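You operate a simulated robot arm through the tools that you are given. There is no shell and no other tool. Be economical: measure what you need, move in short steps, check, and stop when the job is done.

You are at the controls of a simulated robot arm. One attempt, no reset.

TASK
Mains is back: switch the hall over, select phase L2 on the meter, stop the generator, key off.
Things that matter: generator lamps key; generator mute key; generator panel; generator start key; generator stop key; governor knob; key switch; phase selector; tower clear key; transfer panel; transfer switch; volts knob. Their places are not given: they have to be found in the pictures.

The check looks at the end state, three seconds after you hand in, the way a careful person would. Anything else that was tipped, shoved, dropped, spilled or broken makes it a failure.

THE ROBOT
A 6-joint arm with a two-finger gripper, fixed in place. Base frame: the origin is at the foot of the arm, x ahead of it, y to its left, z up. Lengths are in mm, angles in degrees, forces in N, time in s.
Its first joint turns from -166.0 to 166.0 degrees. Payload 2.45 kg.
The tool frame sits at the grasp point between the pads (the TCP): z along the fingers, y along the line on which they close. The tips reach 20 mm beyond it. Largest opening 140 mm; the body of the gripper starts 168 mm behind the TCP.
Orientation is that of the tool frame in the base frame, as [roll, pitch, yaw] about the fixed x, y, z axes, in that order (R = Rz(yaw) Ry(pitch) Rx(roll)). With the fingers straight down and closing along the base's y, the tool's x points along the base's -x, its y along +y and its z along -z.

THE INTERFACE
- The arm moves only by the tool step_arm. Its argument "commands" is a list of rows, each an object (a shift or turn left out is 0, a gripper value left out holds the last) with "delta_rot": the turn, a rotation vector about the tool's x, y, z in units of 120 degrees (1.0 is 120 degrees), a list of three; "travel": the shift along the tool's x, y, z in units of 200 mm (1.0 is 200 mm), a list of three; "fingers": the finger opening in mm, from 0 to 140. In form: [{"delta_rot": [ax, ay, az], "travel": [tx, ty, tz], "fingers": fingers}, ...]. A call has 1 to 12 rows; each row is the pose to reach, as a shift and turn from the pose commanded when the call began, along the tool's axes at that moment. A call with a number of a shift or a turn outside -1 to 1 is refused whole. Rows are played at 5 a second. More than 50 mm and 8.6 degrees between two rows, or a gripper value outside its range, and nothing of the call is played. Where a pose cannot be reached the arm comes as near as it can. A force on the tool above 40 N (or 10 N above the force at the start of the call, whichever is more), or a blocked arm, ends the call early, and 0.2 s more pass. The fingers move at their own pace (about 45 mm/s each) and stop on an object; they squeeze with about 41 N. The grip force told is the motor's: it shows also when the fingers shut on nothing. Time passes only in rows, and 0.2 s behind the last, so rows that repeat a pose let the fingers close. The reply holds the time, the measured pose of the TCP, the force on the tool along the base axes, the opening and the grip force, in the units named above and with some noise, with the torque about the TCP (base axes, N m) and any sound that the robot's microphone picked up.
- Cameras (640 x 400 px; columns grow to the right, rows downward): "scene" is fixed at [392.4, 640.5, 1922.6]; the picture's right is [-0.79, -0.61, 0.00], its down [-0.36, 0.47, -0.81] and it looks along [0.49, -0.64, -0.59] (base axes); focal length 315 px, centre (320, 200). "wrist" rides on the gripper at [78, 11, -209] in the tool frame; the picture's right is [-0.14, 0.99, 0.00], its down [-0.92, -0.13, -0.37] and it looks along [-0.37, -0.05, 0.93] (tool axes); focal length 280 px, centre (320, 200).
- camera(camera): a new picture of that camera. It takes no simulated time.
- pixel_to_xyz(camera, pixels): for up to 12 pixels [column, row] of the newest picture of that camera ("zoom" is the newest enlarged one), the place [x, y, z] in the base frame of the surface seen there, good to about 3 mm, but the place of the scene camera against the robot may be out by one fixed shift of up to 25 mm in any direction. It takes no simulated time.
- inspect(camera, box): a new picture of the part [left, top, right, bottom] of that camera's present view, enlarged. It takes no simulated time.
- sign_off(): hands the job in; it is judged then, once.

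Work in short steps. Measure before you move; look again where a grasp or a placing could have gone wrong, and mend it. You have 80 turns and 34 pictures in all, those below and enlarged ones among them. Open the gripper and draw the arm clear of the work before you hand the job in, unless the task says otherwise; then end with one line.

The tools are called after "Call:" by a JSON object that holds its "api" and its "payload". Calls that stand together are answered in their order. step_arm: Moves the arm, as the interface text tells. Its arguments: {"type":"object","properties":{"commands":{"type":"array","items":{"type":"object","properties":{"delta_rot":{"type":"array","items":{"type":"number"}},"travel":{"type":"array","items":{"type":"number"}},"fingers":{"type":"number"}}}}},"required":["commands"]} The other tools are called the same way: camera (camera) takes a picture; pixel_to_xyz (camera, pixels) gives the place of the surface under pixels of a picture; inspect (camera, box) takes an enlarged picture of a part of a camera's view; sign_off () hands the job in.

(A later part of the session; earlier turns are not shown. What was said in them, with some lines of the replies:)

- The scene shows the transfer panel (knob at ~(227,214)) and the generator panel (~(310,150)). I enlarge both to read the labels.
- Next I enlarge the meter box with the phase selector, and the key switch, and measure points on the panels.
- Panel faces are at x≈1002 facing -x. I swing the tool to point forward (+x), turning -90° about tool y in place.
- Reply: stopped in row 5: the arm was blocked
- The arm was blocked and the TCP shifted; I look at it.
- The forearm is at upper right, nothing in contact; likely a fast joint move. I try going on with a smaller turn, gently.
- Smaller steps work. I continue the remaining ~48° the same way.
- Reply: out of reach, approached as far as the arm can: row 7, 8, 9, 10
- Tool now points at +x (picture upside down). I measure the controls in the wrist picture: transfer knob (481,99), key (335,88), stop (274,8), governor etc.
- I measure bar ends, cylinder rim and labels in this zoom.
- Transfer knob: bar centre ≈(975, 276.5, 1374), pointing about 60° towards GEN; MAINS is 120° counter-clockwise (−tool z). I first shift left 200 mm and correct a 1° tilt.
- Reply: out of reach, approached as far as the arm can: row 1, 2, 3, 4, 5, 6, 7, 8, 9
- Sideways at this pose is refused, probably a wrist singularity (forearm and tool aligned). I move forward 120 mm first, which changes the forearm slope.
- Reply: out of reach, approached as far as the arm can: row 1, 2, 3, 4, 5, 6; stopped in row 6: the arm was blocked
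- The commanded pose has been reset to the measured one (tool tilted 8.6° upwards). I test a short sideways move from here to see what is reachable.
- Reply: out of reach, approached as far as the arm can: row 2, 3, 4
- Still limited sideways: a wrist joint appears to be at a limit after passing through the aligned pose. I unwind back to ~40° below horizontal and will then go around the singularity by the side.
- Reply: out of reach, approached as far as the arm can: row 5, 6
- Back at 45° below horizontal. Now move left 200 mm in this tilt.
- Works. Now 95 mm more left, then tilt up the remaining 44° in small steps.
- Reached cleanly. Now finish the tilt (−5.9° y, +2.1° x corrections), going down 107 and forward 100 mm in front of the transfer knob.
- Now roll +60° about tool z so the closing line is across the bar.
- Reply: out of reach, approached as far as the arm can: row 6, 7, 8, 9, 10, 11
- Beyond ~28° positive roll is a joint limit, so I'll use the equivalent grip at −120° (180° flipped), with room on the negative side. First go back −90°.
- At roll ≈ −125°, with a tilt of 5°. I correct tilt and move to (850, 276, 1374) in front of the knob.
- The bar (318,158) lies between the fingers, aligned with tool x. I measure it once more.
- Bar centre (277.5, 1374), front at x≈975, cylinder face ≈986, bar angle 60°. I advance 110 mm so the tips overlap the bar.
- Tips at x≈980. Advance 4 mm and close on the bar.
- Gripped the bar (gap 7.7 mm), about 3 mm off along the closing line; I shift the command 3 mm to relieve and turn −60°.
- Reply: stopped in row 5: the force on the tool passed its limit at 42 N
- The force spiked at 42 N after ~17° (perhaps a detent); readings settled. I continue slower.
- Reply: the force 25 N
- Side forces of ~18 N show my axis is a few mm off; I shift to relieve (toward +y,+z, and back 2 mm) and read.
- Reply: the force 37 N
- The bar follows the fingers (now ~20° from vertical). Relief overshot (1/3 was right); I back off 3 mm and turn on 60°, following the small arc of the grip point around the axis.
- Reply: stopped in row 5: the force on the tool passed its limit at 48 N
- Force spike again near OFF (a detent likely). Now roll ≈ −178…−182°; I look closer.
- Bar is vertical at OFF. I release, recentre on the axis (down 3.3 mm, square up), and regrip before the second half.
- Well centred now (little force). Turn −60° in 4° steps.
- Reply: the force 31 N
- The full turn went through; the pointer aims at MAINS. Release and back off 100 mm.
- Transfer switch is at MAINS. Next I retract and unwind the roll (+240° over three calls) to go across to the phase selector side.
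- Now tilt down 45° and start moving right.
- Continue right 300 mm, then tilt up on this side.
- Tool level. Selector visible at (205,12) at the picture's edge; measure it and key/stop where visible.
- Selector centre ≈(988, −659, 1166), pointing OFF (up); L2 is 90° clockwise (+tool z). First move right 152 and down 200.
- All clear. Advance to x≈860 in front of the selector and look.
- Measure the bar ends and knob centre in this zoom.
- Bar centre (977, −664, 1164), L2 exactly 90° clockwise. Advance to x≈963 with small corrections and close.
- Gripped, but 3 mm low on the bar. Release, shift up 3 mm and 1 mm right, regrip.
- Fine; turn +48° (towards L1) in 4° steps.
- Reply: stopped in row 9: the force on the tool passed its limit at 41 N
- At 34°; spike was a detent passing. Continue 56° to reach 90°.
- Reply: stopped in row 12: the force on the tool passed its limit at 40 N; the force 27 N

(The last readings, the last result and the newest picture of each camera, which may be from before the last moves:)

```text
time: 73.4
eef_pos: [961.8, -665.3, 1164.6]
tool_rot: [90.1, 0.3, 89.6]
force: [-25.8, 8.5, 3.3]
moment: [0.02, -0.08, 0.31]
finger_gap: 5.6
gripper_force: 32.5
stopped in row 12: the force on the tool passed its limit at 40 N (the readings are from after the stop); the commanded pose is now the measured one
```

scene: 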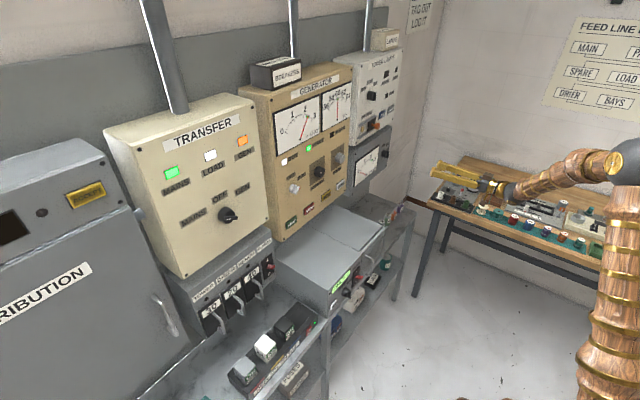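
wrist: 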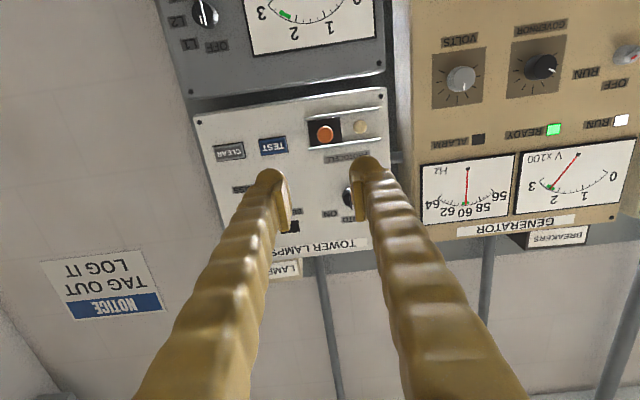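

At 90° roll. Release and back off 100 mm, then check the pointer.

Call:
{"api": "step_arm", "payload": {"commands": [{"fingers": 50}, {"fingers": 50}, {"fingers": 50}, {"travel": [0, 0, -0.1]}, {"travel": [0, 0, -0.2]}, {"travel": [0, 0, -0.3]}, {"travel": [0, 0, -0.4]}, {"travel": [0, 0, -0.5]}]}}

Call:
{"api": "inspect", "payload": {"camera": "wrist", "box": [200, 60, 440, 210]}}

```text
time: 75.2
eef_pos: [863.9, -664.8, 1164.7]
tool_rot: [90.1, 0.2, 89.7]
force: [0.4, -0.4, 0.1]
moment: [-0.04, 0.01, -0.02]
finger_gap: 49.8
gripper_force: 0.0
```

```text
2.67 times, centred on (320, 135) of wrist
```

zoom: 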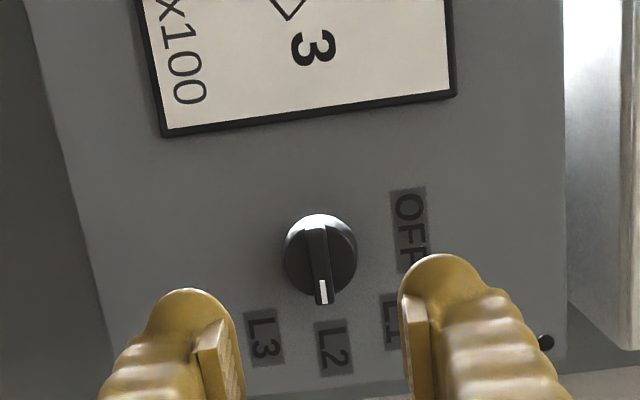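

L2 is selected. Next the STOP button; I check heights of the grey cabinet below the generator panel for clearance, using the last scene picture.

Call:
{"api": "pixel_to_xyz", "payload": {"camera": "scene", "pixels": [[320, 250], [355, 230], [330, 290], [380, 232], [345, 285], [309, 210], [292, 222], [325, 197], [292, 189]]}}

Call:
{"api": "step_arm", "payload": {"commands": [{"travel": [0.15, 0, 0], "fingers": 50}, {"travel": [0.3, 0, 0]}, {"travel": [0.45, 0, 0]}, {"travel": [0.6, 0, 0]}, {"travel": [0.75, 0, 0]}, {"travel": [0.9, 0.1, 0]}, {"travel": [1.0, 0.2, 0]}, {"travel": [1.0, 0.3, 0]}]}}

```text
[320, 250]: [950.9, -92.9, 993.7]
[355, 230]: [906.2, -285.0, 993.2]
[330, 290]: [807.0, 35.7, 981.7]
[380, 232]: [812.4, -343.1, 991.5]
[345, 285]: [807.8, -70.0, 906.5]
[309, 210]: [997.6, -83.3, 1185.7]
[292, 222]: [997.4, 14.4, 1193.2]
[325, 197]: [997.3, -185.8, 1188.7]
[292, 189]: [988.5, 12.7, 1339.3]
```

```text
time: 77.0
eef_pos: [865.3, -464.0, 1226.3]
tool_rot: [90.1, 0.2, 89.6]
force: [-0.3, -0.5, 0.6]
moment: [0.0, -0.01, -0.01]
finger_gap: 50.0
gripper_force: 0.1
```

Clearance is ample (cabinet top ≈ 965). Continue left 340 mm towards the STOP button, then look.

Call:
{"api": "step_arm", "payload": {"commands": [{"travel": [0.15, 0, 0]}, {"travel": [0.3, 0, 0]}, {"travel": [0.45, 0, 0]}, {"travel": [0.6, 0, 0]}, {"travel": [0.75, 0, 0]}, {"travel": [0.9, 0, 0]}, {"travel": [1.0, 0, 0]}]}}

Call:
{"api": "step_arm", "payload": {"commands": [{"travel": [0.12, -0.03, 0]}, {"travel": [0.24, -0.06, 0]}, {"travel": [0.36, -0.1, 0]}, {"travel": [0.48, -0.15, 0]}, {"travel": [0.6, -0.2, 0]}, {"travel": [0.7, -0.2, 0]}, {"travel": [0.7, -0.2, 0]}]}}

Call:
{"api": "camera", "payload": {"camera": "wrist"}}

```text
time: 78.6
eef_pos: [866.9, -264.6, 1224.3]
tool_rot: [90.1, 0.2, 89.7]
force: [0.0, 0.7, -0.3]
moment: [0.02, 0.01, 0.01]
finger_gap: 49.7
gripper_force: 0.0
```

```text
time: 80.2
eef_pos: [865.9, -122.6, 1182.7]
tool_rot: [90.1, 0.2, 90.1]
force: [-0.8, -1.2, -0.1]
moment: [0.01, 0.01, -0.05]
finger_gap: 49.8
gripper_force: 0.1
```

```text
8 pictures are left
```

wrist: 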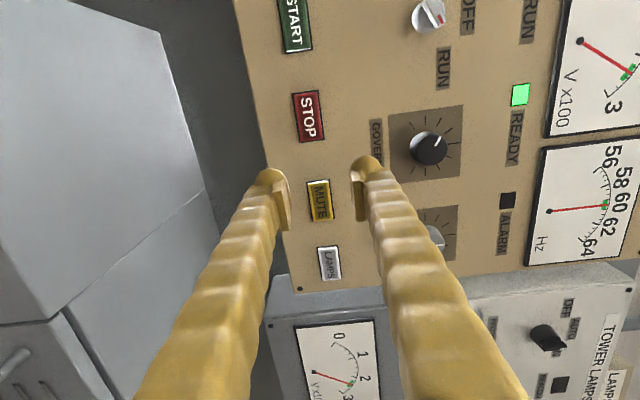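

STOP at (309,116), key at (428,15); meter now reads. Measure them.

Call:
{"api": "pixel_to_xyz", "payload": {"camera": "wrist", "pixels": [[309, 116], [298, 95], [320, 138], [320, 200], [428, 15], [422, 3], [437, 25], [443, 70], [467, 17], [425, 150]]}}

Call:
{"api": "inspect", "payload": {"camera": "wrist", "box": [390, 0, 500, 70]}}

```text
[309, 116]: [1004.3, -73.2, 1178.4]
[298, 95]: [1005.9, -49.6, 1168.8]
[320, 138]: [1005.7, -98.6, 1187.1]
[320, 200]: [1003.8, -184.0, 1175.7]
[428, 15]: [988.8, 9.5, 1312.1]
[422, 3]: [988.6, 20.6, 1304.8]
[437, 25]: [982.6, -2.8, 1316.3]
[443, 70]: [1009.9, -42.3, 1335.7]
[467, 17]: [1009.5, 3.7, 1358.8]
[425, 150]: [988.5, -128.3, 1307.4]
```

```text
5.71 times, centred on (445, 35) of wrist
```

zoom: 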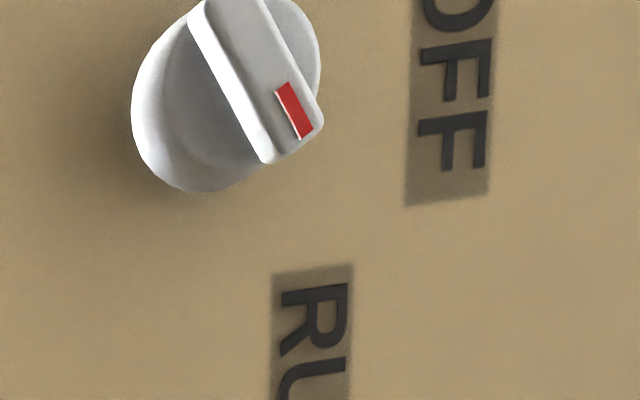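

STOP centre (1004, −73.5, 1178). I close the fingers, line up and advance to 8 mm before it.

Call:
{"api": "step_arm", "payload": {"commands": [{"travel": [0.08, -0.008, 0], "fingers": 0}, {"travel": [0.16, -0.016, 0]}, {"travel": [0.245, -0.022, 0]}, {"travel": [0.245, -0.022, 0.1]}, {"travel": [0.245, -0.022, 0.2]}, {"travel": [0.245, -0.022, 0.3]}, {"travel": [0.245, -0.022, 0.4]}, {"travel": [0.245, -0.022, 0.48]}, {"travel": [0.245, -0.022, 0.55]}, {"travel": [0.245, -0.022, 0.55]}]}}

```text
time: 82.4
eef_pos: [973.7, -100.5, 1183.5]
tool_rot: [90.7, 0.2, 92.3]
force: [0.2, 0.0, -0.2]
moment: [-0.01, 0.02, 0.03]
finger_gap: 0.2
gripper_force: 29.2
out of reach, approached as far as the arm can: row 1, 2, 3, 4, 5, 6, 7, 8, 9, 10
```

The wrist joint limit again. I back out 40 mm and yaw the tool +12° (about tool y = base z), which frees the wrist on this side.

Call:
{"api": "step_arm", "payload": {"commands": [{"travel": [0, 0, -0.1]}, {"travel": [0, 0, -0.2]}, {"travel": [0, 0, -0.2], "delta_rot": [0, 0.02, 0]}, {"travel": [0, 0, -0.2], "delta_rot": [0, 0.04, 0]}, {"travel": [0, 0, -0.2], "delta_rot": [0, 0.06, 0]}, {"travel": [0, 0, -0.2], "delta_rot": [0, 0.08, 0]}, {"travel": [0, 0, -0.2], "delta_rot": [0, 0.1, 0]}, {"travel": [0, 0, -0.2], "delta_rot": [0, 0.1, 0]}]}}

```text
time: 84.2
eef_pos: [935.2, -101.8, 1184.0]
tool_rot: [90.2, 0.2, 101.7]
force: [-0.5, 0.4, 0.6]
moment: [-0.01, 0.0, -0.02]
finger_gap: 0.2
gripper_force: 29.6
out of reach, approached as far as the arm can: row 1, 2
```

Now commanded pose is reachable with yaw 11.7°. Line up on STOP and approach to ~10 mm short.

Call:
{"api": "step_arm", "payload": {"commands": [{"travel": [0.05, -0.015, 0]}, {"travel": [0.105, -0.03, 0]}, {"travel": [0.105, -0.03, 0.07]}, {"travel": [0.105, -0.03, 0.14]}, {"travel": [0.105, -0.03, 0.19]}, {"travel": [0.105, -0.03, 0.19]}]}}

```text
time: 85.6
eef_pos: [970.2, -75.1, 1178.2]
tool_rot: [90.1, 0.2, 101.7]
force: [0.2, 1.0, 0.2]
moment: [-0.01, 0.01, 0.02]
finger_gap: 0.0
gripper_force: 29.5
```

Press: advance in 2 mm steps up to 17 mm, the force limit guarding; then read.

Call:
{"api": "step_arm", "payload": {"commands": [{"travel": [0, 0, 0.02]}, {"travel": [0, 0, 0.04]}, {"travel": [0, 0, 0.05]}, {"travel": [0, 0, 0.06]}, {"travel": [0, 0, 0.065]}, {"travel": [0, 0, 0.07]}, {"travel": [0, 0, 0.075]}, {"travel": [0, 0, 0.08]}, {"travel": [0, 0, 0.085]}]}}

```text
time: 87.6
eef_pos: [984.5, -70.5, 1178.5]
tool_rot: [90.2, 0.2, 101.7]
force: [-2.3, -1.6, 0.5]
moment: [0.01, -0.04, -0.06]
finger_gap: 6.0
gripper_force: 29.6
heard: click
```

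A click was heard. Back off 100 mm and check the lamps/meters.

Call:
{"api": "step_arm", "payload": {"commands": [{"travel": [0, 0, -0.1]}, {"travel": [0, 0, -0.2]}, {"travel": [0, 0, -0.3]}, {"travel": [0, 0, -0.4]}, {"travel": [0, 0, -0.5]}, {"travel": [0, 0, -0.5]}]}}

Call:
{"api": "inspect", "payload": {"camera": "scene", "box": [100, 50, 400, 238]}}

```text
time: 89.0
eef_pos: [887.6, -89.1, 1178.7]
tool_rot: [90.3, 0.1, 101.6]
force: [-0.3, 0.9, -0.7]
moment: [0.0, 0.01, 0.03]
finger_gap: 0.1
gripper_force: 29.1
```

```text
2.13 times, centred on (250, 144) of scene
```

zoom: 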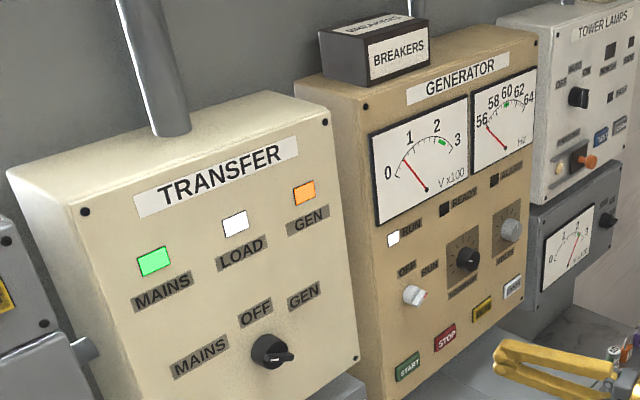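

Volts are falling: generator stopped. Now go to the key at ≈(985, 9, 1312), keeping ~10° yaw to stay clear of the wrist limit, rolling −30° so the fingers straddle its bar.

Call:
{"api": "step_arm", "payload": {"commands": [{"travel": [0.04, 0.067, 0.003], "delta_rot": [0, -0.001, -0.025], "fingers": 50}, {"travel": [0.08, 0.133, 0.006], "delta_rot": [0, -0.003, -0.05]}, {"travel": [0.12, 0.2, 0.009], "delta_rot": [0, -0.004, -0.075]}, {"travel": [0.16, 0.267, 0.012], "delta_rot": [0, -0.006, -0.1]}, {"travel": [0.2, 0.333, 0.015], "delta_rot": [0, -0.007, -0.125]}, {"travel": [0.24, 0.4, 0.018], "delta_rot": [0, -0.008, -0.15]}, {"travel": [0.28, 0.467, 0.021], "delta_rot": [0, -0.01, -0.175]}, {"travel": [0.32, 0.533, 0.024], "delta_rot": [0, -0.011, -0.2]}, {"travel": [0.36, 0.6, 0.027], "delta_rot": [0, -0.013, -0.225]}, {"travel": [0.4, 0.667, 0.03], "delta_rot": [0, -0.014, -0.25]}, {"travel": [0.4, 0.667, 0.03], "delta_rot": [0, -0.014, -0.25]}]}}

Call:
{"api": "inspect", "payload": {"camera": "wrist", "box": [240, 90, 416, 200]}}

```text
time: 91.4
eef_pos: [875.0, -11.0, 1313.4]
tool_rot: [89.7, 30.2, 99.9]
force: [0.1, -0.5, 0.3]
moment: [-0.03, -0.03, -0.02]
finger_gap: 50.3
gripper_force: 0.2
```

```text
3.64 times, centred on (328, 145) of wrist
```

zoom: 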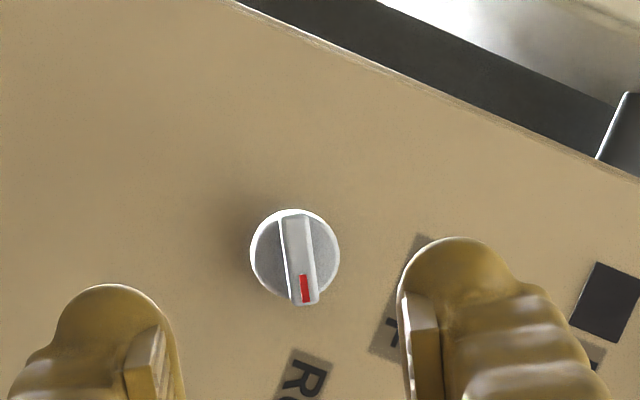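

The bar (301,258 in zoom) lies along tool x between the fingers. Measure it.

Call:
{"api": "pixel_to_xyz", "payload": {"camera": "zoom", "pixels": [[296, 222], [301, 258], [306, 296], [270, 262], [328, 255], [303, 285], [298, 240]]}}

```text
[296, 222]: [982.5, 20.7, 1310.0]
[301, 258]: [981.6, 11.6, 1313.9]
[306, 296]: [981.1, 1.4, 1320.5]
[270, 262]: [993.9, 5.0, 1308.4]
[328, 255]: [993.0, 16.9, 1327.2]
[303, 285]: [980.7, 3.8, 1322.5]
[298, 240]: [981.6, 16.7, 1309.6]
```

Bar centre (981.5, 11, 1315), 61° from vertical, front at x≈981. Advance so the tips overlap ~6 mm and close.

Call:
{"api": "step_arm", "payload": {"commands": [{"travel": [0.0077, 0.0137, 0.1]}, {"travel": [0.0077, 0.0137, 0.2]}, {"travel": [0.0077, 0.0137, 0.3]}, {"travel": [0.0077, 0.0137, 0.38]}, {"travel": [0.0077, 0.0137, 0.44]}, {"travel": [0.0077, 0.0137, 0.471]}, {"travel": [0.0077, 0.0137, 0.471]}, {"travel": [0.0077, 0.0137, 0.471], "fingers": 20}, {"travel": [0.0077, 0.0137, 0.471], "fingers": 0}, {"travel": [0.0077, 0.0137, 0.471], "fingers": 0}, {"travel": [0.0077, 0.0137, 0.471], "fingers": 0}]}}

```text
time: 93.8
eef_pos: [969.4, 8.5, 1314.1]
tool_rot: [89.6, 30.3, 99.9]
force: [4.9, 7.1, 8.7]
moment: [-0.12, -0.16, 0.01]
finger_gap: 7.7
gripper_force: 34.7
```

Gripped (7.7 mm). Turn −60° in 5° steps towards OFF.

Call:
{"api": "step_arm", "payload": {"commands": [{"travel": [0, 0.005, 0], "delta_rot": [0, 0, -0.04]}, {"travel": [0, 0.005, 0], "delta_rot": [0, 0, -0.08]}, {"travel": [0, 0.005, 0], "delta_rot": [0, 0, -0.12]}, {"travel": [0, 0.005, 0], "delta_rot": [0, 0, -0.16]}, {"travel": [0, 0.005, 0], "delta_rot": [0, 0, -0.2]}, {"travel": [0, 0.005, 0], "delta_rot": [0, 0, -0.24]}, {"travel": [0, 0.005, 0], "delta_rot": [0, 0, -0.28]}, {"travel": [0, 0.005, 0], "delta_rot": [0, 0, -0.32]}, {"travel": [0, 0.005, 0], "delta_rot": [0, 0, -0.36]}, {"travel": [0, 0.005, 0], "delta_rot": [0, 0, -0.4]}, {"travel": [0, 0.005, 0], "delta_rot": [0, 0, -0.45]}, {"travel": [0, 0.005, 0], "delta_rot": [0, 0, -0.5]}]}}

```text
time: 96.4
eef_pos: [969.7, 8.7, 1313.3]
tool_rot: [-41.3, 89.7, -31.2]
force: [-5.7, -24.5, -10.7]
moment: [0.0, 0.72, -0.25]
finger_gap: 7.3
gripper_force: 35.7
```

Turn complete without stop. Release and retract 100 mm, then check the key.

Call:
{"api": "step_arm", "payload": {"commands": [{"fingers": 50}, {"fingers": 50}, {"fingers": 50}, {"travel": [0, 0, -0.1]}, {"travel": [0, 0, -0.2]}, {"travel": [0, 0, -0.3]}, {"travel": [0, 0, -0.4]}, {"travel": [0, 0, -0.5]}, {"travel": [0, 0, -0.5]}]}}

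Call:
{"api": "camera", "payload": {"camera": "wrist"}}

```text
time: 98.4
eef_pos: [869.5, -9.4, 1314.0]
tool_rot: [-36.7, 89.7, -26.7]
force: [0.3, 0.4, 0.3]
moment: [-0.01, 0.02, -0.01]
finger_gap: 50.1
gripper_force: 0.1
```

```text
4 pictures are left
```

wrist: 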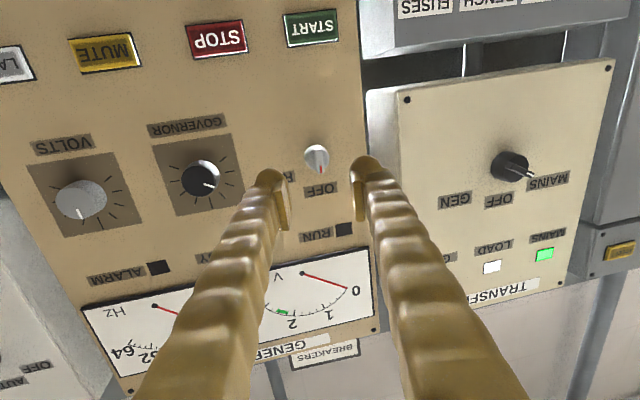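

Key red mark points to OFF, RUN lamp is off, transfer at MAINS with LOAD lit. I retract well clear and take a final check.

Call:
{"api": "step_arm", "payload": {"commands": [{"travel": [0, 0, -0.12]}, {"travel": [0, 0, -0.24]}, {"travel": [0, 0, -0.36]}, {"travel": [0, 0, -0.48]}, {"travel": [0, 0, -0.6]}, {"travel": [0, 0, -0.72]}, {"travel": [0, 0, -0.72], "fingers": 100}]}}

Call:
{"api": "inspect", "payload": {"camera": "wrist", "box": [200, 40, 560, 265]}}

Call:
{"api": "camera", "payload": {"camera": "scene"}}

```text
time: 100.2
eef_pos: [743.7, -37.4, 1279.4]
tool_rot: [158.7, 87.5, 168.7]
force: [-0.5, 0.9, 0.1]
moment: [-0.01, 0.08, -0.05]
finger_gap: 100.1
gripper_force: 0.1
stopped in row 7: the arm was blocked; the commanded pose is now the measured one
```

```text
1.78 times, centred on (380, 152) of wrist
```

zoom: 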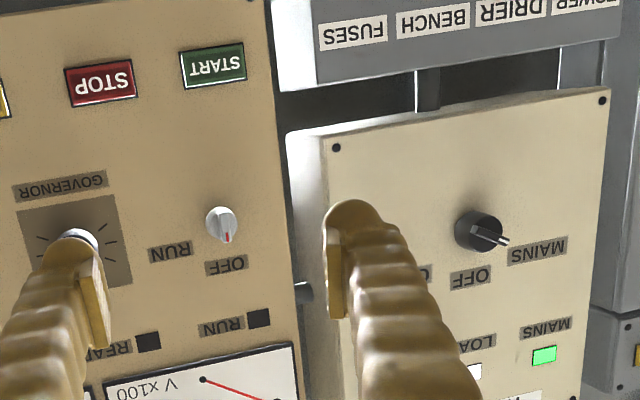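

```text
2 pictures are left
```

scene: 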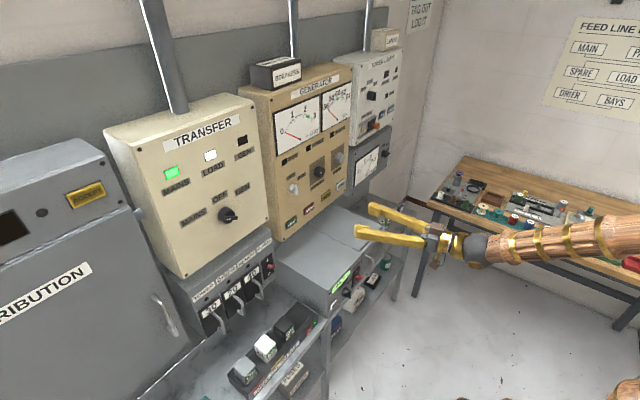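

All is set: transfer at MAINS (MAINS and LOAD lit, GEN dark), meter reading on L2, generator stopped, key at OFF, and the gripper is open and about 240 mm clear of the panels. Handing in.

Call:
{"api": "sign_off", "payload": {}}

```text
The job is handed in.
```

The hall is on mains, the meter is on L2, the generator is stopped and the key is off.
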